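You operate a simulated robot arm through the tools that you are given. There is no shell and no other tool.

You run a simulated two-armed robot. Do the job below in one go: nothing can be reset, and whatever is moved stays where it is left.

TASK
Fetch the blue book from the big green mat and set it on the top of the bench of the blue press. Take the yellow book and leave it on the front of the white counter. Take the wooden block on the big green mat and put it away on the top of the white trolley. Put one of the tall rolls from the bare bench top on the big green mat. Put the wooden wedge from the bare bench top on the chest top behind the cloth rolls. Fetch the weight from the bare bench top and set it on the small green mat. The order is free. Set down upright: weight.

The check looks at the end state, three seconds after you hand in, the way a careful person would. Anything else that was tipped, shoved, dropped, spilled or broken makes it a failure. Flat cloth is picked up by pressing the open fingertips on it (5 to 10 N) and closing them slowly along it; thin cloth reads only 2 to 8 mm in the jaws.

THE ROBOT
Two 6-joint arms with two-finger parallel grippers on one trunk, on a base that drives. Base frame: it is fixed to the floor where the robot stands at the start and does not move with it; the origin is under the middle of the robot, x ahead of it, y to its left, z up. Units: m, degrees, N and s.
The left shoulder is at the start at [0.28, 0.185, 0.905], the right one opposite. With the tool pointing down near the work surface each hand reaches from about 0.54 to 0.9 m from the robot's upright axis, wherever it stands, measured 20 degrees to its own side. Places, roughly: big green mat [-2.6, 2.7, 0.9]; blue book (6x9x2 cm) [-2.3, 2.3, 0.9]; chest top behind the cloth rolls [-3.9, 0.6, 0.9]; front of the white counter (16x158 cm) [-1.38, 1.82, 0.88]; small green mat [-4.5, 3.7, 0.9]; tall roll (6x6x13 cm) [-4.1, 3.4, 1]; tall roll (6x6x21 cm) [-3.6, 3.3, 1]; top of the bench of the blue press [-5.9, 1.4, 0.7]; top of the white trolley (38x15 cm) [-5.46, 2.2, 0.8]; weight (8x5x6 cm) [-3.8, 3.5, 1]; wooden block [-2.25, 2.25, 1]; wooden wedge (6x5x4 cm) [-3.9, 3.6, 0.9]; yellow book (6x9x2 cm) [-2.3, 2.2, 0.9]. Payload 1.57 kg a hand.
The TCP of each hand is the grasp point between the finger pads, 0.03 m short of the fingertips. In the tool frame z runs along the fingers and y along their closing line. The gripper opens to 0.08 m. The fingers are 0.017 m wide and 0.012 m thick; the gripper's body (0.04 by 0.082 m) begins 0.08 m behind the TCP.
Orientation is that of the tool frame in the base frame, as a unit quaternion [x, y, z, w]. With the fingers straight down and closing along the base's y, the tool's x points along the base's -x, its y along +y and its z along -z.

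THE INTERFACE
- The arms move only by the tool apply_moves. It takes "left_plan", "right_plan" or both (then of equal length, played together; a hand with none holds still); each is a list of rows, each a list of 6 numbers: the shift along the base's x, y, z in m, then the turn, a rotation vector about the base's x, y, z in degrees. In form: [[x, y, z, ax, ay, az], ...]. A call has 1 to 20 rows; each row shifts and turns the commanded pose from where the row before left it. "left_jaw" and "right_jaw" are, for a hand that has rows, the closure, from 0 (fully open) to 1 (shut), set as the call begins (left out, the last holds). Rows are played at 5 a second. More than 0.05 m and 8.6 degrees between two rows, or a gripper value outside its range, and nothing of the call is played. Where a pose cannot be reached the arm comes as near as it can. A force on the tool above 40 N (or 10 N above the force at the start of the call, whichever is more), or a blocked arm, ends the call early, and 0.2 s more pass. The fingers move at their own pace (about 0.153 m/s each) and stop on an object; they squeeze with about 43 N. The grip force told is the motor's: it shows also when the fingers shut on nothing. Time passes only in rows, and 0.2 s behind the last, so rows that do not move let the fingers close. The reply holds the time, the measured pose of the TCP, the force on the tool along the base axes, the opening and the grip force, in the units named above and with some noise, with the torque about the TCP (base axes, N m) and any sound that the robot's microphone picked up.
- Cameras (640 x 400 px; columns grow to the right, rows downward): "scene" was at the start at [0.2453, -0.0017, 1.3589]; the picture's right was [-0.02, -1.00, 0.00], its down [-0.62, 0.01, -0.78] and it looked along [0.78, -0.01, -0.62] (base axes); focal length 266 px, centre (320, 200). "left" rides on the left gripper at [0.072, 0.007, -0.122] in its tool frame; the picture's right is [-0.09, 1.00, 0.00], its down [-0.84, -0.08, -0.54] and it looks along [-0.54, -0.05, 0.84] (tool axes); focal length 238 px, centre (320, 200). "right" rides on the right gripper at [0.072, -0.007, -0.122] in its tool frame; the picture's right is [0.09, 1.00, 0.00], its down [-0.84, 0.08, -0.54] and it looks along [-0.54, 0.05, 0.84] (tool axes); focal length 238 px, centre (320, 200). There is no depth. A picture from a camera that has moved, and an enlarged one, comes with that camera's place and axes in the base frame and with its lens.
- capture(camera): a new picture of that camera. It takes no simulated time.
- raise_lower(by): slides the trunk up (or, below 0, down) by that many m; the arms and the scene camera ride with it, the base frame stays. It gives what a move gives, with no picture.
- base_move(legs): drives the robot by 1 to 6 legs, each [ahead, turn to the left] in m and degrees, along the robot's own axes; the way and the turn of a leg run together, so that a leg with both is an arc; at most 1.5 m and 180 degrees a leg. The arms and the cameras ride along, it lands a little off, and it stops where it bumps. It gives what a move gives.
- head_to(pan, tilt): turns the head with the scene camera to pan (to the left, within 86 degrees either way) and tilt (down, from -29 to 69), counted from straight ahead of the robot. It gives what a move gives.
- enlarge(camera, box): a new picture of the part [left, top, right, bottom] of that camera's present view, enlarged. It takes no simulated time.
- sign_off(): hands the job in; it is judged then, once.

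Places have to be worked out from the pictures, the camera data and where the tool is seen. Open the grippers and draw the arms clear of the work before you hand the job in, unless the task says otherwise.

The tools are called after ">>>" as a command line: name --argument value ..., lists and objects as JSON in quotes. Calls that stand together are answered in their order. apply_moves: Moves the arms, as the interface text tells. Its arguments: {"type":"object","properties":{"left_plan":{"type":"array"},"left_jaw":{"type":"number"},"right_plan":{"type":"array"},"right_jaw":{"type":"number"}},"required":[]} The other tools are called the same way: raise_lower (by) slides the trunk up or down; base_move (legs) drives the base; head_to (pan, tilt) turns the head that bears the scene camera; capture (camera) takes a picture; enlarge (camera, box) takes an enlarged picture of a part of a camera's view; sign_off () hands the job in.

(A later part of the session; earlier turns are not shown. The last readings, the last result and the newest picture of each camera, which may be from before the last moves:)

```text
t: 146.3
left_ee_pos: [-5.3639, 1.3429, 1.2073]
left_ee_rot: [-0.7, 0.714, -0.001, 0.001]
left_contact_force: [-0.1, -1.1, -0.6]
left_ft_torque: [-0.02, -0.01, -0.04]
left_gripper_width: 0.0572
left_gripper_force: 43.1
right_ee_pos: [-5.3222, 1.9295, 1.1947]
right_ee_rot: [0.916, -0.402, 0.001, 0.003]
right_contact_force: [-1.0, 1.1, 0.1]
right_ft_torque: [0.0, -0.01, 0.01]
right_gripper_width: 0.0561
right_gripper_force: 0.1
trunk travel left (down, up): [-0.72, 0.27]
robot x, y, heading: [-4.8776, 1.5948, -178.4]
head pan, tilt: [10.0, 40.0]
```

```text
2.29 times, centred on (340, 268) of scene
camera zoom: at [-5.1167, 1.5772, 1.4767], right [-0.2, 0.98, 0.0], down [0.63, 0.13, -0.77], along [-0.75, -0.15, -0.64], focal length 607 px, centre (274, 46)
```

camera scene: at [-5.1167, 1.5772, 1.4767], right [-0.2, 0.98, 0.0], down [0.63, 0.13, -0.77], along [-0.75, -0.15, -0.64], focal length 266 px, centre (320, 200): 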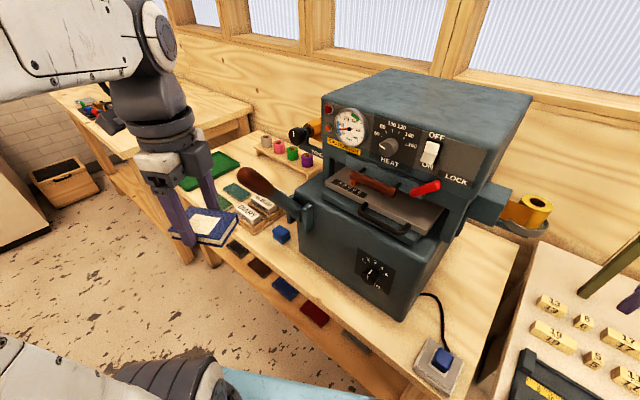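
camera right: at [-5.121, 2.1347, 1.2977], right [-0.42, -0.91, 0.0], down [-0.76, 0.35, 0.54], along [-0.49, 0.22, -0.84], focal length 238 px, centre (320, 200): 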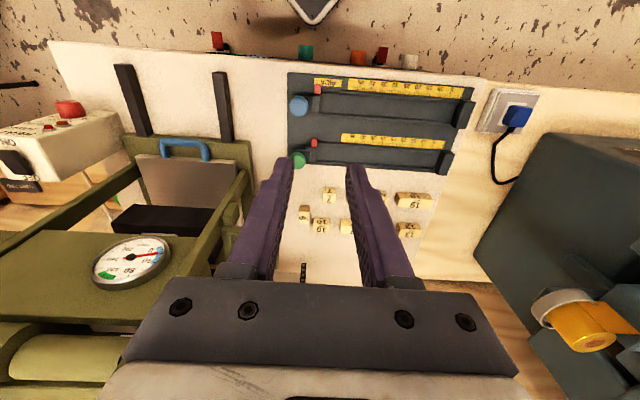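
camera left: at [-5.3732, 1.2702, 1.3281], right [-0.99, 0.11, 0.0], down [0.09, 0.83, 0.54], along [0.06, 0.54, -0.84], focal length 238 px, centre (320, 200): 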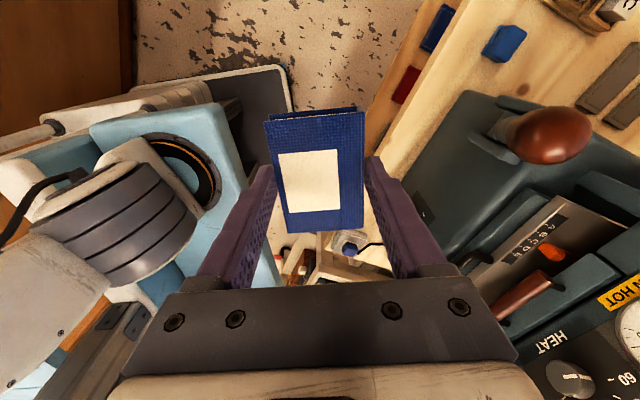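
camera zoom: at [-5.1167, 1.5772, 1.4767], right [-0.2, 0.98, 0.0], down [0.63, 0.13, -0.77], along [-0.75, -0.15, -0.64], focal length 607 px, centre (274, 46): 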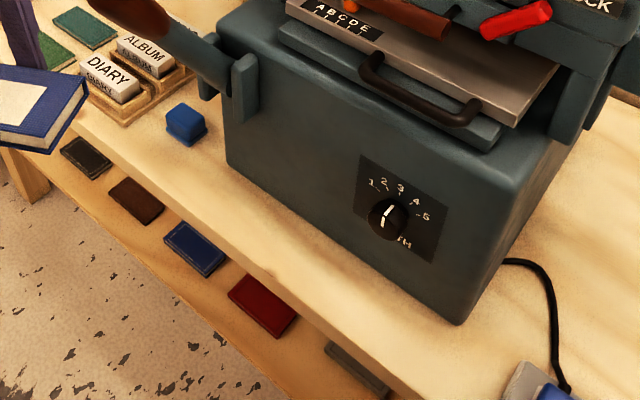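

The lever grip sticks out at about (u 5.48, n -1.61, z 1.14) and the plate handle spans n≈-1.5…-1.33, so I'll set the book at (u 5.595, n -1.30), in front of the press's right corner. First swing the left hand to n≈-1.32 while turning it 61°.

>>> apply_moves --left_plan '[[0.0035, 0.0267, 0, 0, 0, 7.62], [0.0035, 0.0267, 0, 0, 0, 7.62], [0.0035, 0.0267, 0, 0, 0, 7.62], [0.0035, 0.0267, 0, 0, 0, 7.62], [0.0035, 0.0267, 0, 0, 0, 7.62], [0.0035, 0.0267, 0, 0, 0, 7.62], [0.0035, 0.0267, 0, 0, 0, 7.62], [0.0035, 0.0267, 0, 0, 0, 7.62], [0, 0, 0, 0, 0, 0]]'

>>> capture --camera "left"

>>> capture --camera "scene"

```text
t: 148.3
left_ee_pos: [-5.3568, 1.5556, 1.2039]
left_ee_rot: [0.966, -0.258, 0.001, -0.002]
left_contact_force: [-0.8, 0.2, -0.4]
left_ft_torque: [0.01, 0.03, 0.01]
left_gripper_width: 0.0569
left_gripper_force: 43.3
left hand out of reach, approached as far as the arm can: row 1, 2, 4
right_ee_pos: [-5.3239, 1.9292, 1.1954]
right_ee_rot: [0.916, -0.402, 0.001, 0.002]
right_contact_force: [0.6, -0.2, 0.8]
right_ft_torque: [0.04, 0.03, -0.01]
right_gripper_width: 0.0562
right_gripper_force: 0.1
trunk travel left (down, up): [-0.72, 0.27]
robot x, y, heading: [-4.8746, 1.5979, -178.5]
head pan, tilt: [10.0, 40.0]
```

```text
taken
camera left: at [-5.2973, 1.5118, 1.3269], right [-0.58, -0.82, 0.0], down [-0.69, 0.48, 0.54], along [-0.44, 0.32, -0.84], focal length 238 px, centre (320, 200)
```

left: 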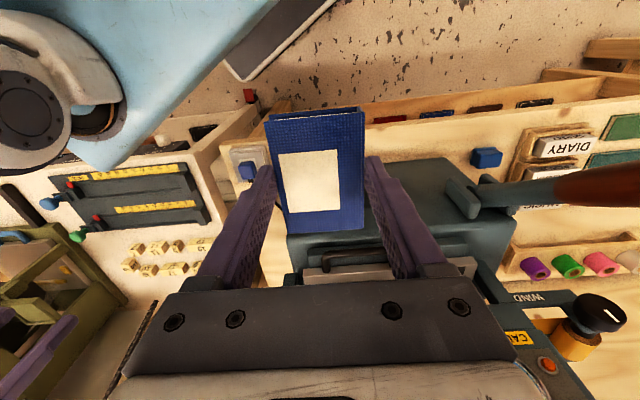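

```text
taken
camera scene: at [-5.1167, 1.5773, 1.4767], right [-0.2, 0.98, 0.0], down [0.63, 0.13, -0.77], along [-0.75, -0.15, -0.64], focal length 266 px, centre (320, 200)
```

scene: 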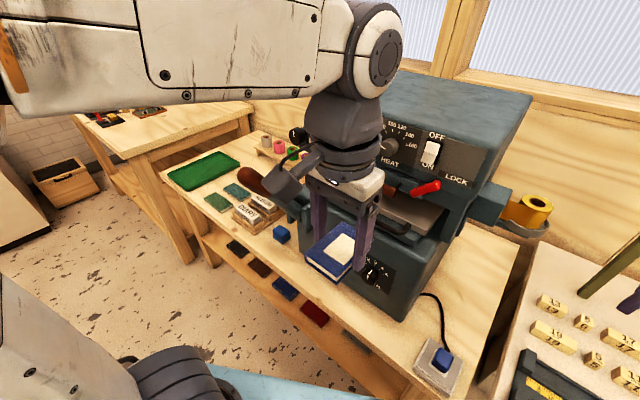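

The book is oriented as planned, now at (u 5.417, n -1.331). I'll move it forward to (5.595, -1.30) and lower part way.

>>> apply_moves --left_plan '[[-0.0347, 0.029, 0, 0, 0, 0], [-0.0347, 0.029, 0, 0, 0, 0], [-0.0347, 0.029, 0, 0, 0, 0], [-0.0345, 0.0288, 0, 0, 0, 0], [0, 0, -0.04, 0, 0, 0], [0, 0, -0.04, 0, 0, 0], [0, 0, -0.04, 0, 0, 0], [0, 0, 0, 0, 0, 0]]'

>>> capture --camera "left"

>>> capture --camera "scene"

```text
t: 150.2
left_ee_pos: [-5.4978, 1.6724, 1.0844]
left_ee_rot: [0.966, -0.26, -0.004, -0.003]
left_contact_force: [-1.8, 0.8, 29.4]
left_ft_torque: [-0.29, 1.07, -0.02]
left_gripper_width: 0.0572
left_gripper_force: 42.7
right_ee_pos: [-5.3221, 1.9292, 1.1954]
right_ee_rot: [0.915, -0.403, 0.001, 0.002]
right_contact_force: [-0.7, 0.1, -0.9]
right_ft_torque: [-0.02, -0.02, 0.04]
right_gripper_width: 0.0564
right_gripper_force: 0.1
trunk travel left (down, up): [-0.72, 0.27]
robot x, y, heading: [-4.8701, 1.598, -178.5]
head pan, tilt: [10.0, 40.0]
```

```text
taken
camera left: at [-5.4387, 1.6295, 1.2063], right [-0.58, -0.81, 0.0], down [-0.68, 0.48, 0.55], along [-0.45, 0.32, -0.83], focal length 238 px, centre (320, 200)
```

left: 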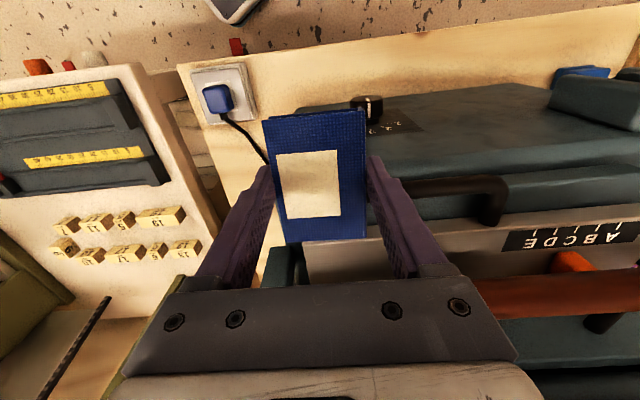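

```text
taken
camera scene: at [-5.1155, 1.5771, 1.4773], right [-0.2, 0.98, 0.0], down [0.63, 0.13, -0.77], along [-0.75, -0.15, -0.64], focal length 266 px, centre (320, 200)
```

scene: 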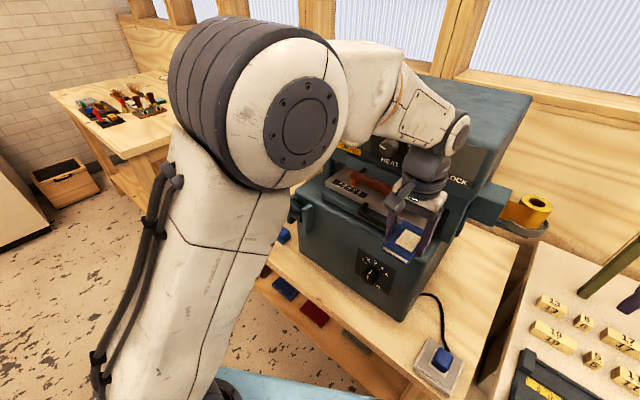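

The upward force (29 N at about 3 cm left-behind the TCP) shows the book touching the plate handle's end. I'll raise at once and shift to n≈-1.235, to the right of the handle and short of the pedal.

>>> apply_moves --left_plan '[[0, 0, 0.03, 0, 0, 0], [0, 0, 0.02, 0, 0, 0], [0.0151, 0.0292, 0, 0, 0, 0], [0.0151, 0.0292, 0, 0, 0, 0], [0, 0, 0, 0, 0, 0]]'

>>> capture --camera "left"

>>> enlarge --camera "scene" --box '[300, 100, 540, 250]'

```text
t: 151.3
left_ee_pos: [-5.4649, 1.7321, 1.1355]
left_ee_rot: [0.966, -0.26, 0.0, -0.002]
left_contact_force: [0.0, 0.0, -1.0]
left_ft_torque: [0.01, -0.01, 0.0]
left_gripper_width: 0.057
left_gripper_force: 43.2
right_ee_pos: [-5.3219, 1.929, 1.195]
right_ee_rot: [0.915, -0.403, 0.001, 0.002]
right_contact_force: [-0.4, -0.4, 0.6]
right_ft_torque: [-0.01, -0.04, 0.04]
right_gripper_width: 0.0562
right_gripper_force: 0.1
trunk travel left (down, up): [-0.72, 0.27]
robot x, y, heading: [-4.8742, 1.5961, -178.4]
head pan, tilt: [10.0, 40.0]
```

```text
taken
camera left: at [-5.4072, 1.6897, 1.2576], right [-0.58, -0.82, 0.0], down [-0.69, 0.49, 0.54], along [-0.44, 0.32, -0.84], focal length 238 px, centre (320, 200)
```

left: 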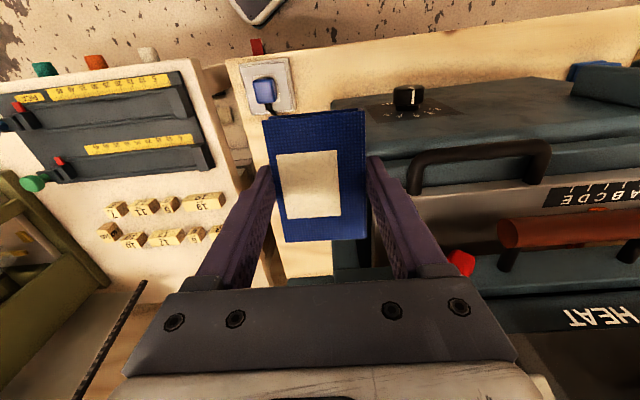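

```text
2.67 times, centred on (420, 175) of scene
camera zoom: at [-5.1167, 1.5775, 1.4767], right [-0.2, 0.98, 0.0], down [0.63, 0.13, -0.77], along [-0.75, -0.15, -0.64], focal length 709 px, centre (53, 267)
```

zoom: 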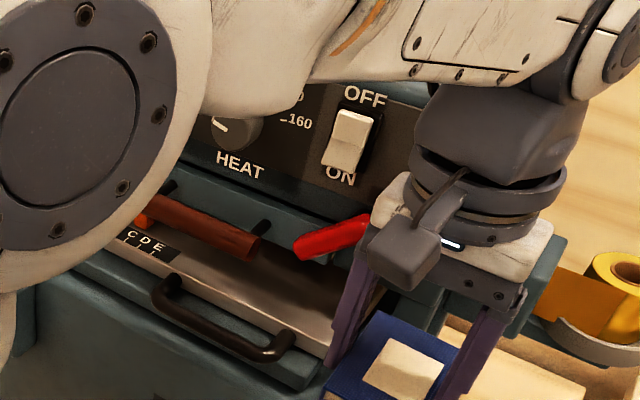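

The view shows the red lock lever tip at (u 5.63, n -1.31, z 1.17) and the pedal's edge at n≈-1.17. I'll use (u 5.59, n -1.225) and lower step by step.

>>> apply_moves --left_plan '[[0.0116, 0.002, 0, 0, 0, 0], [0, 0, -0.03, 0, 0, 0], [0, 0, -0.03, 0, 0, 0], [0, 0, -0.03, 0, 0, 0], [0, 0, -0.03, 0, 0, 0], [0, 0, -0.03, 0, 0, 0], [0, 0, -0.03, 0, 0, 0], [0, 0, 0, 0, 0, 0]]'

>>> capture --camera "left"

>>> capture --camera "scene"

```text
t: 153.2
left_ee_pos: [-5.4507, 1.73, 0.9554]
left_ee_rot: [0.966, -0.26, 0.0, -0.001]
left_contact_force: [0.3, 0.5, -0.3]
left_ft_torque: [-0.05, -0.02, -0.01]
left_gripper_width: 0.0572
left_gripper_force: 43.1
right_ee_pos: [-5.3229, 1.9282, 1.1949]
right_ee_rot: [0.915, -0.402, 0.001, 0.002]
right_contact_force: [-0.4, 0.8, -0.1]
right_ft_torque: [-0.01, -0.01, -0.02]
right_gripper_width: 0.056
right_gripper_force: 0.1
trunk travel left (down, up): [-0.72, 0.27]
robot x, y, heading: [-4.872, 1.6014, -178.1]
head pan, tilt: [10.0, 40.0]
```

```text
taken
camera left: at [-5.3922, 1.6875, 1.0781], right [-0.58, -0.82, 0.0], down [-0.69, 0.49, 0.54], along [-0.44, 0.32, -0.84], focal length 238 px, centre (320, 200)
```

left: 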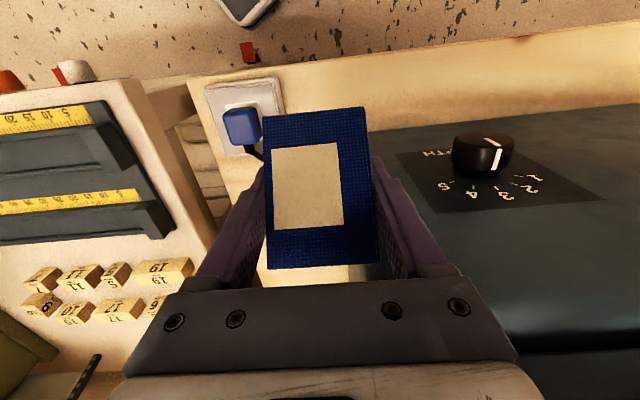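

```text
taken
camera scene: at [-5.1167, 1.5773, 1.4766], right [-0.2, 0.98, 0.0], down [0.63, 0.13, -0.77], along [-0.75, -0.15, -0.64], focal length 266 px, centre (320, 200)
```

scene: 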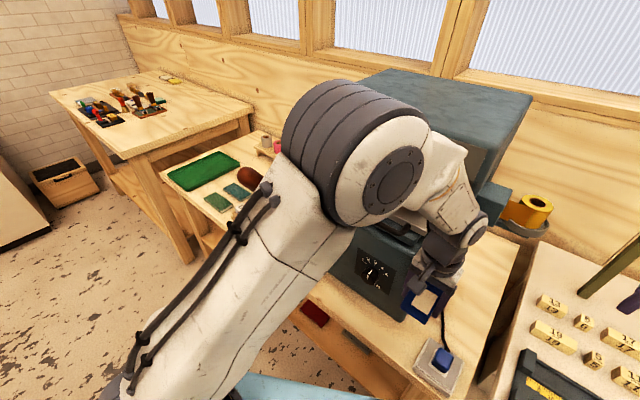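

The contact pitched the book in the grip (far end up ~35°), so its near edge will touch first; pressing down gently should lay it back flat. The edge will land about 2 cm inside the bench front, so I'll lower further.

>>> apply_moves --left_plan '[[0, 0, -0.03, 0, 0, 0], [0, 0, -0.03, 0, 0, 0], [0, 0, -0.03, 0, 0, 0], [0, 0, -0.03, 0, 0, 0], [0, 0, -0.02, 0, 0, 0], [0, 0, 0, 0, 0, 0]]'

>>> capture --camera "left"

>>> enlarge --camera "scene" --box '[340, 220, 500, 400]'

>>> capture --camera "right"

```text
t: 154.6
left_ee_pos: [-5.4524, 1.7288, 0.8145]
left_ee_rot: [0.966, -0.26, -0.001, -0.002]
left_contact_force: [3.0, -3.7, -1.3]
left_ft_torque: [0.08, 0.09, 0.16]
left_gripper_width: 0.0573
left_gripper_force: 43.4
right_ee_pos: [-5.3225, 1.9295, 1.1952]
right_ee_rot: [0.916, -0.402, 0.001, 0.002]
right_contact_force: [0.3, -0.1, -0.7]
right_ft_torque: [0.0, -0.02, -0.01]
right_gripper_width: 0.056
right_gripper_force: 0.2
trunk travel left (down, up): [-0.72, 0.27]
robot x, y, heading: [-4.8668, 1.5985, -178.7]
head pan, tilt: [10.0, 40.0]
```

```text
taken
camera left: at [-5.3945, 1.6865, 0.937], right [-0.58, -0.82, 0.0], down [-0.69, 0.48, 0.54], along [-0.44, 0.32, -0.84], focal length 238 px, centre (320, 200)
```

left: 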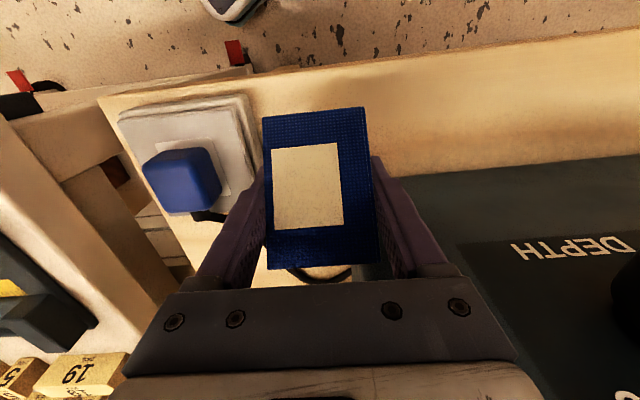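

```text
2.22 times, centred on (420, 310) of scene
camera zoom: at [-5.1166, 1.5771, 1.4766], right [-0.2, 0.98, 0.0], down [0.63, 0.13, -0.77], along [-0.75, -0.15, -0.64], focal length 591 px, centre (98, -44)
```

zoom: 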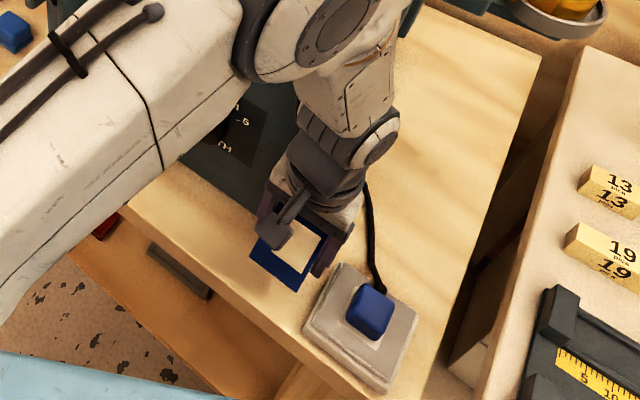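

```text
taken
camera right: at [-5.2689, 1.8802, 1.3174], right [-0.67, -0.74, 0.0], down [-0.62, 0.57, 0.54], along [-0.4, 0.36, -0.84], focal length 238 px, centre (320, 200)
```

right: 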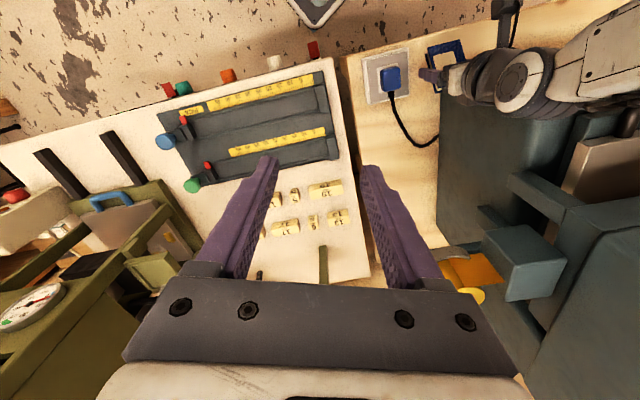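

A light sideways force (~5 N) suggests something brushes the press. I'll zoom the right camera on that spot.

>>> enlarge --camera "right" --box '[340, 20, 560, 160]'

>>> enlarge --camera "left" --box '[220, 80, 480, 300]'

```text
2.86 times, centred on (450, 90) of right
camera zoom: at [-5.2689, 1.8802, 1.3174], right [-0.67, -0.74, 0.0], down [-0.62, 0.57, 0.54], along [-0.4, 0.36, -0.84], focal length 681 px, centre (-51, 514)
```

zoom: 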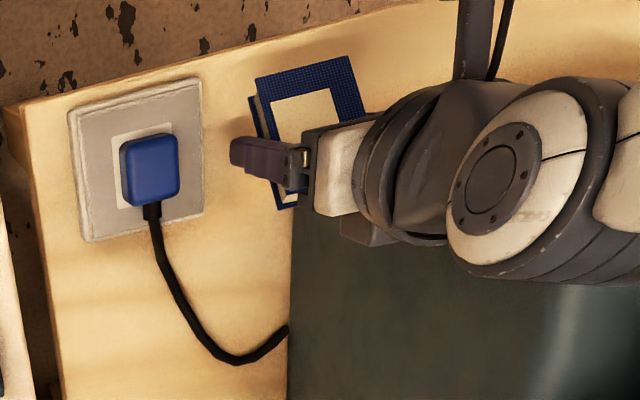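

```text
1.82 times, centred on (350, 190) of left
camera zoom: at [-5.3945, 1.6865, 0.937], right [-0.58, -0.82, 0.0], down [-0.69, 0.48, 0.54], along [-0.44, 0.32, -0.84], focal length 433 px, centre (266, 218)
```

zoom: 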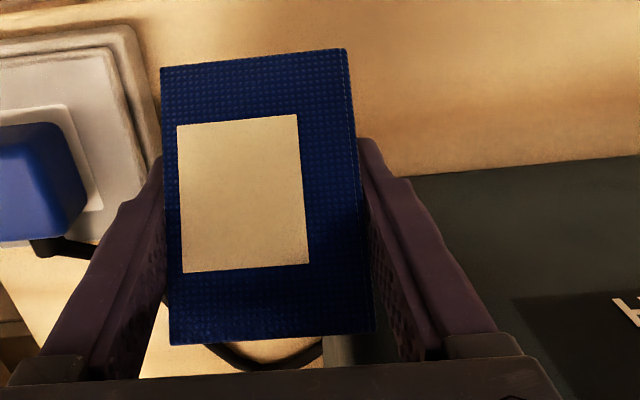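

I'll hold still for a moment to see whether that side force is real.

>>> apply_moves --left_plan '[[0, 0, 0, 0, 0, 0], [0, 0, 0, 0, 0, 0]]'

```text
t: 155.2
left_ee_pos: [-5.4528, 1.7285, 0.8162]
left_ee_rot: [0.966, -0.26, -0.002, -0.002]
left_contact_force: [3.1, -1.5, -2.6]
left_ft_torque: [0.04, 0.01, 0.09]
left_gripper_width: 0.0573
left_gripper_force: 43.2
right_ee_pos: [-5.3225, 1.9297, 1.1959]
right_ee_rot: [0.916, -0.402, 0.001, 0.002]
right_contact_force: [0.5, -0.9, 0.2]
right_ft_torque: [-0.01, 0.0, 0.01]
right_gripper_width: 0.0559
right_gripper_force: 0.1
trunk travel left (down, up): [-0.72, 0.27]
robot x, y, heading: [-4.8724, 1.6009, -178.5]
head pan, tilt: [10.0, 40.0]
```

There's a steady ~3 N push toward -u near TCP level: the book's raised far corner is probably brushing the press's front-right corner. I'll shift 1 cm toward +n.

>>> apply_moves --left_plan '[[0.005, 0.0087, 0, 0, 0, 0], [0, 0, 0, 0, 0, 0]]'

>>> enlarge --camera "right" --box '[340, 20, 500, 120]'

```text
t: 155.8
left_ee_pos: [-5.4484, 1.7404, 0.8145]
left_ee_rot: [0.966, -0.26, -0.001, -0.002]
left_contact_force: [0.0, -0.2, -1.1]
left_ft_torque: [0.03, 0.04, -0.02]
left_gripper_width: 0.0574
left_gripper_force: 42.8
right_ee_pos: [-5.3223, 1.9297, 1.1951]
right_ee_rot: [0.916, -0.402, 0.001, 0.003]
right_contact_force: [-0.1, -0.9, -0.8]
right_ft_torque: [0.03, -0.03, -0.01]
right_gripper_width: 0.0559
right_gripper_force: 0.0
trunk travel left (down, up): [-0.72, 0.27]
robot x, y, heading: [-4.8727, 1.5981, -178.3]
head pan, tilt: [10.0, 40.0]
```

```text
4.00 times, centred on (420, 70) of right
camera zoom: at [-5.269, 1.8804, 1.3174], right [-0.67, -0.74, 0.0], down [-0.62, 0.57, 0.54], along [-0.4, 0.36, -0.84], focal length 953 px, centre (-80, 720)
```

zoom: 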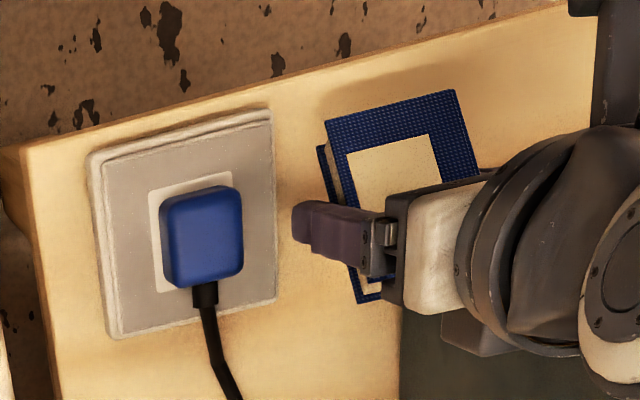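

Force is gone. Lowering gently to first touch of the book's near edge.

>>> apply_moves --left_plan '[[0, 0, -0.015, 0, 0, 0], [0, 0, -0.015, 0, 0, 0], [0, 0, -0.01, 0, 0, 0], [0, 0, 0, 0, 0, 0]]'

>>> apply_moves --left_plan '[[0, 0, -0.005, 0, 0, 0], [0, 0, -0.005, 0, 0, 0], [0, 0, 0, 0, 0, 0]]'

>>> capture --camera "left"

```text
t: 156.4
left_ee_pos: [-5.449, 1.7396, 0.7928]
left_ee_rot: [0.965, -0.261, 0.001, -0.002]
left_contact_force: [5.2, -5.5, 17.2]
left_ft_torque: [0.45, -0.51, -0.29]
left_gripper_width: 0.057
left_gripper_force: 43.0
right_ee_pos: [-5.3226, 1.9288, 1.1955]
right_ee_rot: [0.916, -0.402, 0.001, 0.003]
right_contact_force: [0.1, -0.2, 0.2]
right_ft_torque: [-0.01, 0.02, 0.0]
right_gripper_width: 0.0559
right_gripper_force: 0.1
trunk travel left (down, up): [-0.72, 0.27]
robot x, y, heading: [-4.8748, 1.5976, -178.3]
head pan, tilt: [10.0, 40.0]
stopped in row 3 (left hand): the force on the tool passed its limit at 60 N (the readings are from after the stop); the commanded pose is now the measured one
```

```text
t: 156.7
left_ee_pos: [-5.4493, 1.7389, 0.7938]
left_ee_rot: [0.965, -0.261, 0.0, -0.002]
left_contact_force: [5.2, -4.9, 19.2]
left_ft_torque: [0.47, -0.67, -0.29]
left_gripper_width: 0.0573
left_gripper_force: 42.5
right_ee_pos: [-5.3223, 1.9274, 1.1967]
right_ee_rot: [0.916, -0.401, 0.001, 0.002]
right_contact_force: [0.7, -0.2, 0.5]
right_ft_torque: [-0.01, 0.03, -0.01]
right_gripper_width: 0.0561
right_gripper_force: 0.1
trunk travel left (down, up): [-0.72, 0.27]
robot x, y, heading: [-4.8711, 1.5953, -178.8]
head pan, tilt: [10.0, 40.0]
stopped in row 1 (left hand): the force on the tool passed its limit at 53 N (the readings are from after the stop); the commanded pose is now the measured one
```

```text
taken
camera left: at [-5.3903, 1.6972, 0.9147], right [-0.58, -0.81, 0.0], down [-0.68, 0.49, 0.54], along [-0.44, 0.32, -0.84], focal length 238 px, centre (320, 200)
```

left: 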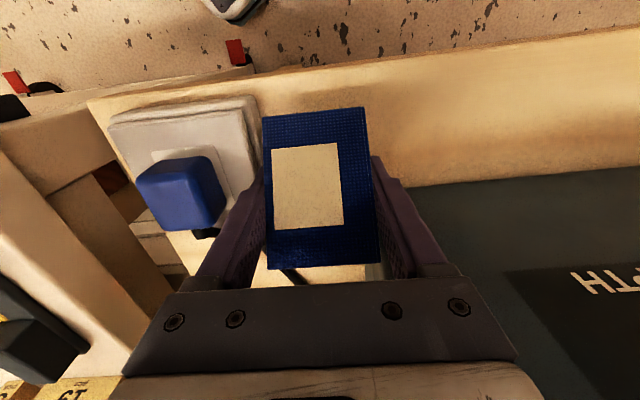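

The +n finger has landed on the pedal's edge (its top is about z 0.764, so the edge is nearer than I thought). I'll lift 1.5 cm, shift to (u 5.579, n -1.2285), and check from both cameras.

>>> apply_moves --left_plan '[[0, 0, 0.015, 0, 0, 0], [0.0034, -0.0132, 0, 0, 0, 0], [0, 0, 0, 0, 0, 0]]'

>>> enlarge --camera "left" --box '[80, 60, 440, 300]'

>>> enlarge --camera "right" --box '[340, 20, 500, 120]'

```text
t: 157.5
left_ee_pos: [-5.4467, 1.7267, 0.8075]
left_ee_rot: [0.966, -0.26, -0.001, -0.002]
left_contact_force: [-0.8, 1.2, 0.0]
left_ft_torque: [-0.01, -0.03, 0.01]
left_gripper_width: 0.0574
left_gripper_force: 43.0
right_ee_pos: [-5.3226, 1.9295, 1.1959]
right_ee_rot: [0.916, -0.401, 0.001, 0.002]
right_contact_force: [-0.3, 0.3, -0.8]
right_ft_torque: [-0.03, -0.04, -0.02]
right_gripper_width: 0.056
right_gripper_force: 0.0
trunk travel left (down, up): [-0.72, 0.27]
robot x, y, heading: [-4.8685, 1.6016, -178.8]
head pan, tilt: [10.0, 40.0]
```

```text
1.67 times, centred on (260, 180) of left
camera zoom: at [-5.3873, 1.6841, 0.9284], right [-0.58, -0.81, 0.0], down [-0.68, 0.49, 0.54], along [-0.44, 0.32, -0.84], focal length 397 px, centre (420, 233)
```

zoom: 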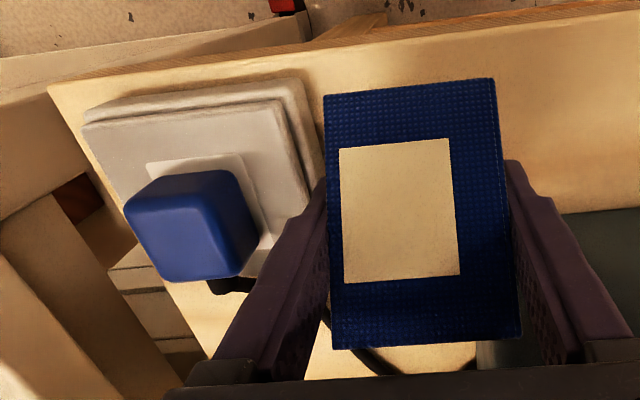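

```text
4.00 times, centred on (420, 70) of right
camera zoom: at [-5.2692, 1.8801, 1.3173], right [-0.67, -0.74, 0.0], down [-0.62, 0.57, 0.54], along [-0.4, 0.36, -0.84], focal length 953 px, centre (-80, 720)
```

zoom: 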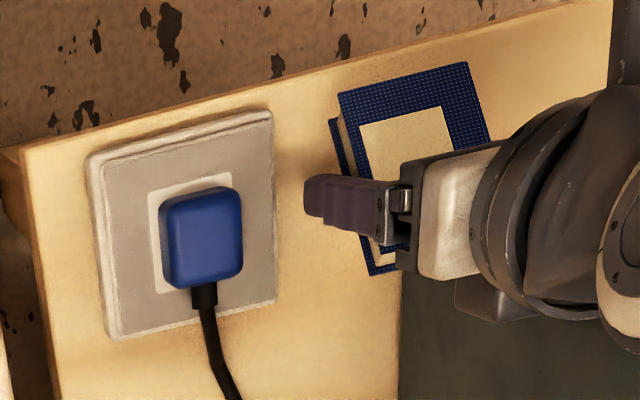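

Clear now, and the pedal hasn't moved. I'll lower in small steps again, watching forces.

>>> apply_moves --left_plan '[[0, 0, -0.01, 0, 0, 0], [0, 0, -0.008, 0, 0, 0], [0, 0, 0, 0, 0, 0]]'

>>> apply_moves --left_plan '[[0, 0, -0.006, 0, 0, 0], [0, 0, 0, 0, 0, 0]]'

>>> apply_moves --left_plan '[[0, 0, -0.006, 0, 0, 0], [0, 0, 0, 0, 0, 0]]'

```text
t: 158.3
left_ee_pos: [-5.4447, 1.727, 0.7884]
left_ee_rot: [0.966, -0.26, 0.001, -0.001]
left_contact_force: [-0.1, -0.2, -0.9]
left_ft_torque: [0.0, 0.0, 0.01]
left_gripper_width: 0.0573
left_gripper_force: 42.4
right_ee_pos: [-5.3225, 1.9287, 1.1947]
right_ee_rot: [0.916, -0.402, 0.0, 0.003]
right_contact_force: [-0.5, -0.1, -0.5]
right_ft_torque: [0.01, 0.01, -0.01]
right_gripper_width: 0.0559
right_gripper_force: 0.1
trunk travel left (down, up): [-0.72, 0.27]
robot x, y, heading: [-4.8688, 1.599, -178.5]
head pan, tilt: [10.0, 40.0]
```

```text
t: 158.9
left_ee_pos: [-5.446, 1.728, 0.7823]
left_ee_rot: [0.966, -0.26, -0.001, -0.002]
left_contact_force: [0.7, 0.2, -0.1]
left_ft_torque: [0.02, -0.03, 0.01]
left_gripper_width: 0.0575
left_gripper_force: 43.4
right_ee_pos: [-5.3225, 1.9291, 1.1942]
right_ee_rot: [0.915, -0.403, 0.001, 0.003]
right_contact_force: [-0.5, 0.7, -0.1]
right_ft_torque: [-0.02, 0.02, -0.02]
right_gripper_width: 0.056
right_gripper_force: 0.0
trunk travel left (down, up): [-0.72, 0.27]
robot x, y, heading: [-4.8745, 1.5994, -178.5]
head pan, tilt: [10.0, 40.0]
```

```text
t: 159.5
left_ee_pos: [-5.4452, 1.7287, 0.7771]
left_ee_rot: [0.965, -0.261, 0.0, -0.001]
left_contact_force: [-0.4, -0.4, -1.1]
left_ft_torque: [0.0, -0.02, 0.0]
left_gripper_width: 0.0572
left_gripper_force: 43.5
right_ee_pos: [-5.3225, 1.9282, 1.195]
right_ee_rot: [0.916, -0.402, 0.002, 0.003]
right_contact_force: [-0.1, -1.3, -0.2]
right_ft_torque: [0.02, -0.01, -0.04]
right_gripper_width: 0.056
right_gripper_force: 0.0
trunk travel left (down, up): [-0.72, 0.27]
robot x, y, heading: [-4.8728, 1.5997, -178.3]
head pan, tilt: [10.0, 40.0]
```

Below the pedal's top now (tips 0.747) and still free. Continuing down in small steps.

>>> apply_moves --left_plan '[[0, 0, -0.005, 0, 0, 0], [0, 0, 0, 0, 0, 0]]'

>>> apply_moves --left_plan '[[0, 0, -0.005, 0, 0, 0], [0, 0, 0, 0, 0, 0]]'

>>> apply_moves --left_plan '[[0, 0, -0.004, 0, 0, 0], [0, 0, 0, 0, 0, 0]]'

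```text
t: 160.1
left_ee_pos: [-5.4464, 1.7273, 0.7711]
left_ee_rot: [0.965, -0.261, -0.001, -0.002]
left_contact_force: [1.0, -0.5, -0.6]
left_ft_torque: [-0.03, 0.01, -0.04]
left_gripper_width: 0.0574
left_gripper_force: 42.8
right_ee_pos: [-5.3233, 1.9293, 1.1945]
right_ee_rot: [0.916, -0.401, 0.001, 0.002]
right_contact_force: [1.2, 0.1, -0.6]
right_ft_torque: [0.03, 0.03, 0.03]
right_gripper_width: 0.0562
right_gripper_force: 0.1
trunk travel left (down, up): [-0.72, 0.27]
robot x, y, heading: [-4.8717, 1.5986, -178.6]
head pan, tilt: [10.0, 40.0]
```

```text
t: 160.7
left_ee_pos: [-5.4459, 1.7267, 0.7695]
left_ee_rot: [0.965, -0.261, 0.0, -0.001]
left_contact_force: [6.6, -3.2, 21.2]
left_ft_torque: [-0.79, 0.07, 0.16]
left_gripper_width: 0.0572
left_gripper_force: 43.3
right_ee_pos: [-5.3211, 1.9289, 1.1954]
right_ee_rot: [0.916, -0.401, 0.0, 0.002]
right_contact_force: [0.9, 0.3, 0.3]
right_ft_torque: [-0.01, 0.0, -0.01]
right_gripper_width: 0.0558
right_gripper_force: 0.0
trunk travel left (down, up): [-0.72, 0.27]
robot x, y, heading: [-4.8735, 1.6007, -178.6]
head pan, tilt: [10.0, 40.0]
stopped in row 2 (left hand): the force on the tool passed its limit at 43 N (the readings are from after the stop); the commanded pose is now the measured one
```

```text
t: 161.0
left_ee_pos: [-5.4464, 1.7273, 0.7692]
left_ee_rot: [0.966, -0.26, 0.001, -0.001]
left_contact_force: [4.4, -2.5, 16.1]
left_ft_torque: [-0.64, 0.07, 0.13]
left_gripper_width: 0.057
left_gripper_force: 42.8
right_ee_pos: [-5.3219, 1.9279, 1.1951]
right_ee_rot: [0.915, -0.402, 0.0, 0.002]
right_contact_force: [0.3, -0.7, 0.7]
right_ft_torque: [-0.01, 0.02, 0.0]
right_gripper_width: 0.0559
right_gripper_force: 0.0
trunk travel left (down, up): [-0.72, 0.27]
robot x, y, heading: [-4.8743, 1.5981, -178.4]
head pan, tilt: [10.0, 40.0]
stopped in row 1 (left hand): the force on the tool passed its limit at 46 N (the readings are from after the stop); the commanded pose is now the measured one
```

Contact at TCP 0.769, located near the -n finger. I'll look at both hand cameras closely to understand it.

>>> capture --camera "left"

>>> enlarge --camera "right" --box '[360, 20, 500, 120]'

>>> enlarge --camera "scene" --box '[360, 240, 500, 400]'

```text
taken
camera left: at [-5.3876, 1.6844, 0.8922], right [-0.58, -0.81, 0.0], down [-0.68, 0.49, 0.54], along [-0.44, 0.32, -0.84], focal length 238 px, centre (320, 200)
```

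left: 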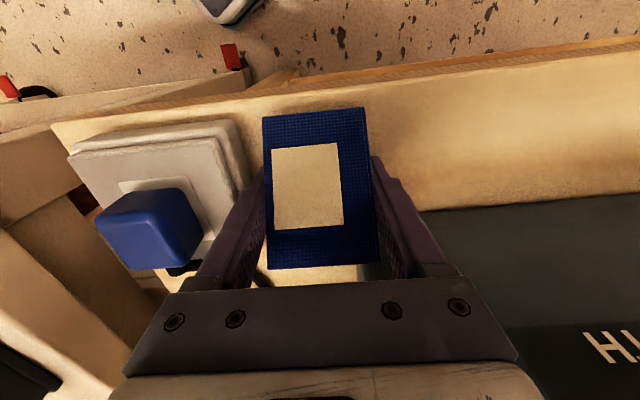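

```text
4.00 times, centred on (430, 70) of right
camera zoom: at [-5.2684, 1.8796, 1.3175], right [-0.67, -0.74, 0.0], down [-0.62, 0.57, 0.54], along [-0.4, 0.36, -0.84], focal length 953 px, centre (-120, 720)
```

zoom: 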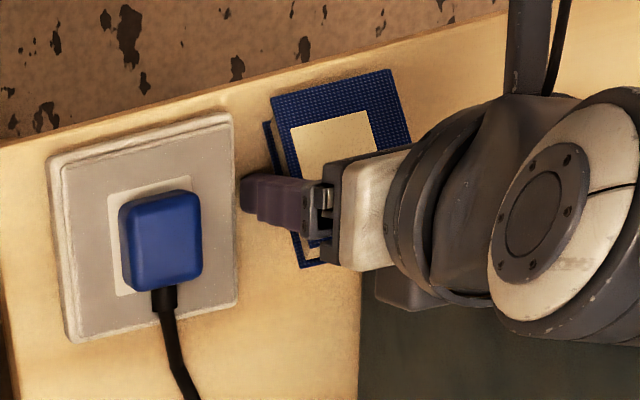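

```text
2.50 times, centred on (430, 320) of scene
camera zoom: at [-5.1155, 1.5766, 1.4767], right [-0.2, 0.98, 0.0], down [0.63, 0.13, -0.77], along [-0.75, -0.15, -0.64], focal length 664 px, centre (45, -100)
```

zoom: 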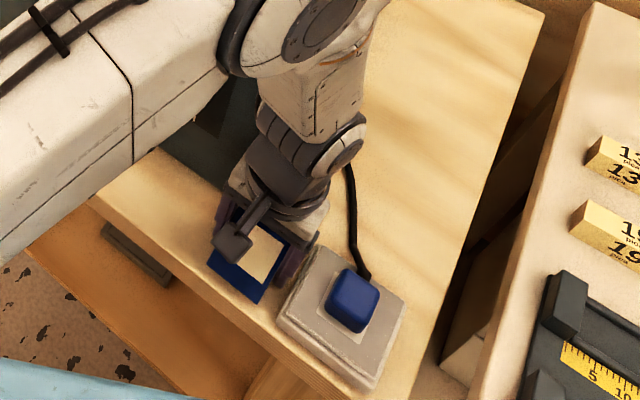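

The camera geometry shows the book pitched 41° in the grip and slid up, with the fingertips and its near edge now at the bench (z≈0.738). It can't be pressed flat from here, so I'll back off 2 mm, shift 6 mm toward the front for clearance from the press, and release the grip in tiny increments so the far end settles gently.

>>> apply_moves --left_plan '[[0, 0, 0.002, 0, 0, 0], [0.0052, -0.003, 0, 0, 0, 0], [0, 0, 0, 0, 0, 0]]'

>>> apply_moves --left_plan '[[0, 0, 0, 0, 0, 0], [0, 0, 0, 0, 0, 0]]' --left_jaw 0.3

>>> apply_moves --left_plan '[[0, 0, 0, 0, 0, 0], [0, 0, 0, 0, 0, 0]]' --left_jaw 0.292

>>> capture --camera "left"

```text
t: 161.8
left_ee_pos: [-5.441, 1.7257, 0.7701]
left_ee_rot: [0.965, -0.261, 0.001, -0.001]
left_contact_force: [-0.5, -0.8, -1.5]
left_ft_torque: [0.03, 0.0, -0.02]
left_gripper_width: 0.0571
left_gripper_force: 43.3
right_ee_pos: [-5.3223, 1.9285, 1.1958]
right_ee_rot: [0.916, -0.401, 0.001, 0.002]
right_contact_force: [0.1, -0.6, 0.2]
right_ft_torque: [-0.05, -0.01, 0.05]
right_gripper_width: 0.0561
right_gripper_force: 0.0
trunk travel left (down, up): [-0.72, 0.27]
robot x, y, heading: [-4.8699, 1.6005, -178.6]
head pan, tilt: [10.0, 40.0]
```

```text
t: 162.4
left_ee_pos: [-5.4407, 1.7246, 0.771]
left_ee_rot: [0.966, -0.26, 0.0, -0.001]
left_contact_force: [0.2, -0.6, -0.3]
left_ft_torque: [-0.02, -0.01, 0.03]
left_gripper_width: 0.0572
left_gripper_force: 43.5
right_ee_pos: [-5.3234, 1.9283, 1.1953]
right_ee_rot: [0.916, -0.401, 0.002, 0.003]
right_contact_force: [0.2, 0.0, -0.6]
right_ft_torque: [0.01, -0.02, -0.02]
right_gripper_width: 0.0562
right_gripper_force: 0.1
trunk travel left (down, up): [-0.72, 0.27]
robot x, y, heading: [-4.871, 1.5987, -178.2]
head pan, tilt: [10.0, 40.0]
```

```text
t: 163.0
left_ee_pos: [-5.4421, 1.7249, 0.7694]
left_ee_rot: [0.966, -0.26, 0.001, -0.002]
left_contact_force: [-0.7, -0.3, -0.7]
left_ft_torque: [0.01, -0.03, -0.01]
left_gripper_width: 0.0577
left_gripper_force: 7.3
right_ee_pos: [-5.3223, 1.9275, 1.1955]
right_ee_rot: [0.916, -0.401, 0.002, 0.002]
right_contact_force: [-0.4, 0.1, -0.8]
right_ft_torque: [-0.01, -0.02, -0.02]
right_gripper_width: 0.0561
right_gripper_force: 0.0
trunk travel left (down, up): [-0.72, 0.27]
robot x, y, heading: [-4.8711, 1.599, -178.6]
head pan, tilt: [10.0, 40.0]
```

```text
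taken
camera left: at [-5.3828, 1.6824, 0.8928], right [-0.58, -0.81, 0.0], down [-0.68, 0.49, 0.54], along [-0.44, 0.32, -0.84], focal length 238 px, centre (320, 200)
```

left: 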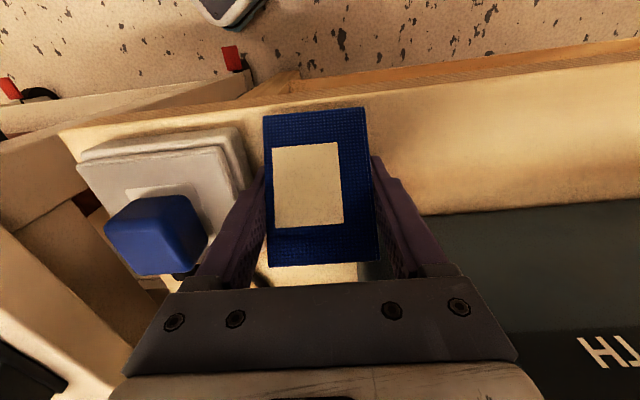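

Grip is down to 7 N and the book still holds. I'll loosen in still finer steps so it slides down slowly.

>>> apply_moves --left_plan '[[0, 0, 0, 0, 0, 0], [0, 0, 0, 0, 0, 0]]' --left_jaw 0.29

>>> apply_moves --left_plan '[[0, 0, 0, 0, 0, 0], [0, 0, 0, 0, 0, 0]]' --left_jaw 0.288

>>> capture --camera "left"

```text
t: 163.6
left_ee_pos: [-5.4413, 1.725, 0.7692]
left_ee_rot: [0.965, -0.261, 0.0, -0.002]
left_contact_force: [0.2, 0.0, -0.7]
left_ft_torque: [-0.03, 0.0, -0.02]
left_gripper_width: 0.0578
left_gripper_force: 7.5
right_ee_pos: [-5.3229, 1.9274, 1.1945]
right_ee_rot: [0.916, -0.402, 0.002, 0.003]
right_contact_force: [0.0, 0.1, -0.1]
right_ft_torque: [-0.01, 0.0, -0.01]
right_gripper_width: 0.0558
right_gripper_force: 0.0
trunk travel left (down, up): [-0.72, 0.27]
robot x, y, heading: [-4.8718, 1.5973, -178.2]
head pan, tilt: [10.0, 40.0]
```

```text
t: 164.2
left_ee_pos: [-5.4407, 1.7259, 0.7697]
left_ee_rot: [0.966, -0.26, 0.0, -0.002]
left_contact_force: [-0.3, -0.4, -0.4]
left_ft_torque: [-0.05, 0.02, 0.01]
left_gripper_width: 0.0578
left_gripper_force: 8.0
right_ee_pos: [-5.323, 1.9292, 1.1955]
right_ee_rot: [0.916, -0.402, 0.002, 0.003]
right_contact_force: [0.3, 1.0, -0.4]
right_ft_torque: [-0.02, 0.02, 0.0]
right_gripper_width: 0.0561
right_gripper_force: 0.1
trunk travel left (down, up): [-0.72, 0.27]
robot x, y, heading: [-4.8728, 1.5985, -178.5]
head pan, tilt: [10.0, 40.0]
```

```text
taken
camera left: at [-5.3827, 1.6824, 0.8927], right [-0.58, -0.81, 0.0], down [-0.68, 0.49, 0.54], along [-0.44, 0.32, -0.84], focal length 238 px, centre (320, 200)
```

left: 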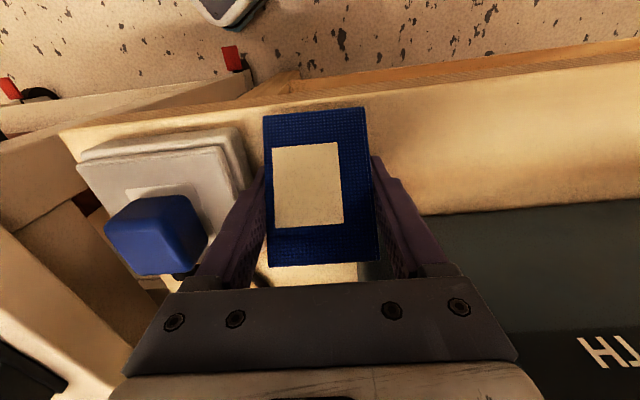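

Still held at 7.5 N. I'll keep loosening in small increments.

>>> apply_moves --left_plan '[[0, 0, 0, 0, 0, 0], [0, 0, 0, 0, 0, 0]]' --left_jaw 0.284

>>> apply_moves --left_plan '[[0, 0, 0, 0, 0, 0], [0, 0, 0, 0, 0, 0]]' --left_jaw 0.281

>>> capture --camera "left"

```text
t: 164.8
left_ee_pos: [-5.4409, 1.7255, 0.7708]
left_ee_rot: [0.966, -0.26, 0.0, -0.001]
left_contact_force: [-0.5, -0.5, -0.9]
left_ft_torque: [0.01, -0.02, -0.02]
left_gripper_width: 0.058
left_gripper_force: 0.3
right_ee_pos: [-5.3214, 1.9284, 1.1948]
right_ee_rot: [0.916, -0.4, 0.002, 0.003]
right_contact_force: [-0.2, 0.3, -0.2]
right_ft_torque: [0.05, 0.02, -0.02]
right_gripper_width: 0.0557
right_gripper_force: 0.2
trunk travel left (down, up): [-0.72, 0.27]
robot x, y, heading: [-4.8715, 1.5961, -178.3]
head pan, tilt: [10.0, 40.0]
```

```text
t: 165.4
left_ee_pos: [-5.4408, 1.7263, 0.7707]
left_ee_rot: [0.966, -0.26, 0.0, -0.001]
left_contact_force: [0.1, 0.7, -1.1]
left_ft_torque: [-0.01, 0.01, 0.01]
left_gripper_width: 0.0577
left_gripper_force: 0.1
right_ee_pos: [-5.3227, 1.9281, 1.195]
right_ee_rot: [0.916, -0.401, 0.002, 0.003]
right_contact_force: [-0.2, 1.1, -0.4]
right_ft_torque: [-0.02, 0.01, 0.04]
right_gripper_width: 0.056
right_gripper_force: 0.0
trunk travel left (down, up): [-0.72, 0.27]
robot x, y, heading: [-4.871, 1.5953, -178.5]
head pan, tilt: [10.0, 40.0]
```

```text
taken
camera left: at [-5.3827, 1.6823, 0.8927], right [-0.58, -0.81, 0.0], down [-0.68, 0.49, 0.54], along [-0.44, 0.32, -0.84], focal length 238 px, centre (320, 200)
```

left: 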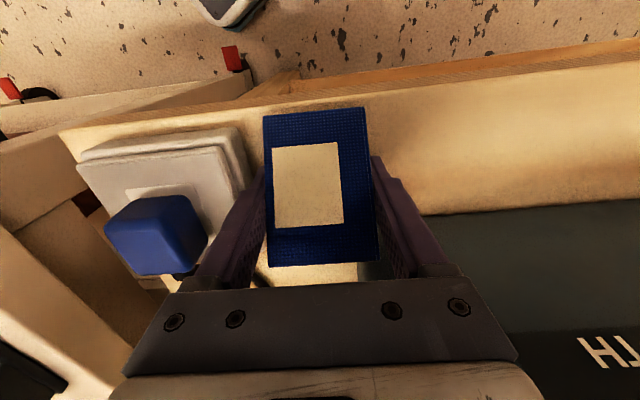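

Grip force reads ~0 and the book hasn't moved yet. A little more opening.

>>> apply_moves --left_plan '[[0, 0, 0, 0, 0, 0], [0, 0, 0, 0, 0, 0]]' --left_jaw 0.276

>>> apply_moves --left_plan '[[0, 0, 0, 0, 0, 0], [0, 0, 0, 0, 0, 0]]' --left_jaw 0.27

>>> capture --camera "left"

>>> enlarge --camera "right" --box '[360, 20, 500, 120]'

```text
t: 166.0
left_ee_pos: [-5.4409, 1.7255, 0.771]
left_ee_rot: [0.965, -0.261, 0.002, -0.002]
left_contact_force: [-0.8, -0.2, -0.3]
left_ft_torque: [0.02, 0.02, -0.01]
left_gripper_width: 0.0582
left_gripper_force: 0.3
right_ee_pos: [-5.3226, 1.9273, 1.195]
right_ee_rot: [0.916, -0.402, 0.001, 0.003]
right_contact_force: [-0.5, 0.5, -0.4]
right_ft_torque: [0.01, 0.0, -0.01]
right_gripper_width: 0.056
right_gripper_force: 0.0
trunk travel left (down, up): [-0.72, 0.27]
robot x, y, heading: [-4.8715, 1.6023, -178.5]
head pan, tilt: [10.0, 40.0]
```

```text
t: 166.6
left_ee_pos: [-5.4411, 1.7256, 0.7712]
left_ee_rot: [0.965, -0.26, 0.0, -0.002]
left_contact_force: [-0.1, 0.6, 0.6]
left_ft_torque: [0.04, -0.01, -0.03]
left_gripper_width: 0.0583
left_gripper_force: 0.1
right_ee_pos: [-5.3222, 1.9291, 1.1953]
right_ee_rot: [0.916, -0.401, 0.001, 0.002]
right_contact_force: [0.1, 0.3, 0.1]
right_ft_torque: [0.0, 0.0, 0.0]
right_gripper_width: 0.0558
right_gripper_force: 0.1
trunk travel left (down, up): [-0.72, 0.27]
robot x, y, heading: [-4.8715, 1.597, -178.5]
head pan, tilt: [10.0, 40.0]
```

```text
taken
camera left: at [-5.3827, 1.6823, 0.8927], right [-0.58, -0.81, 0.0], down [-0.68, 0.49, 0.54], along [-0.44, 0.32, -0.84], focal length 238 px, centre (320, 200)
```

left: 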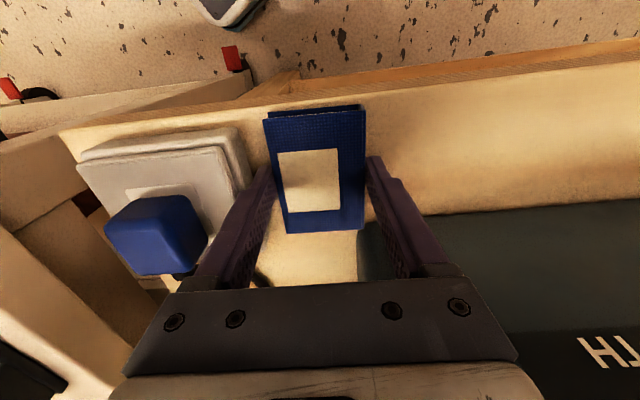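

```text
4.00 times, centred on (430, 70) of right
camera zoom: at [-5.2692, 1.8799, 1.3173], right [-0.67, -0.74, 0.0], down [-0.62, 0.57, 0.54], along [-0.4, 0.36, -0.84], focal length 953 px, centre (-120, 720)
```

zoom: 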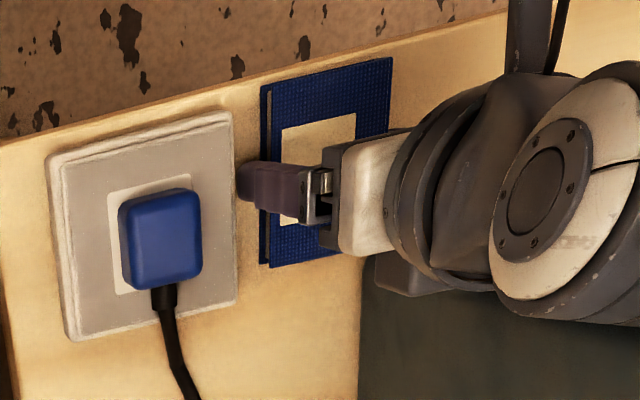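

The book settled flat on the bench. I'll open 2 mm more and lift straight up.

>>> apply_moves --left_plan '[[0, 0, 0, 0, 0, 0], [0, 0, 0, 0, 0, 0], [0, 0, 0.01, 0, 0, 0], [0, 0, 0.02, 0, 0, 0], [0, 0, 0.03, 0, 0, 0], [0, 0, 0.03, 0, 0, 0], [0, 0, 0, 0, 0, 0]]' --left_jaw 0.23

>>> capture --camera "left"

```text
t: 168.2
left_ee_pos: [-5.4435, 1.7241, 0.8606]
left_ee_rot: [0.966, -0.26, 0.0, -0.002]
left_contact_force: [-0.8, -0.4, 0.1]
left_ft_torque: [0.01, 0.01, -0.06]
left_gripper_width: 0.0617
left_gripper_force: 0.1
right_ee_pos: [-5.3226, 1.9277, 1.1954]
right_ee_rot: [0.916, -0.401, 0.001, 0.003]
right_contact_force: [-0.1, 0.6, -0.1]
right_ft_torque: [0.01, -0.01, 0.01]
right_gripper_width: 0.0562
right_gripper_force: 0.0
trunk travel left (down, up): [-0.72, 0.27]
robot x, y, heading: [-4.8737, 1.6001, -178.3]
head pan, tilt: [10.0, 40.0]
```

```text
taken
camera left: at [-5.3848, 1.6816, 0.9825], right [-0.58, -0.81, 0.0], down [-0.68, 0.49, 0.54], along [-0.44, 0.32, -0.84], focal length 238 px, centre (320, 200)
```

left: 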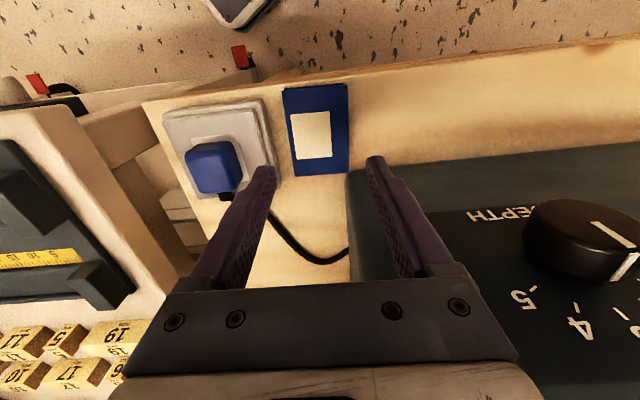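

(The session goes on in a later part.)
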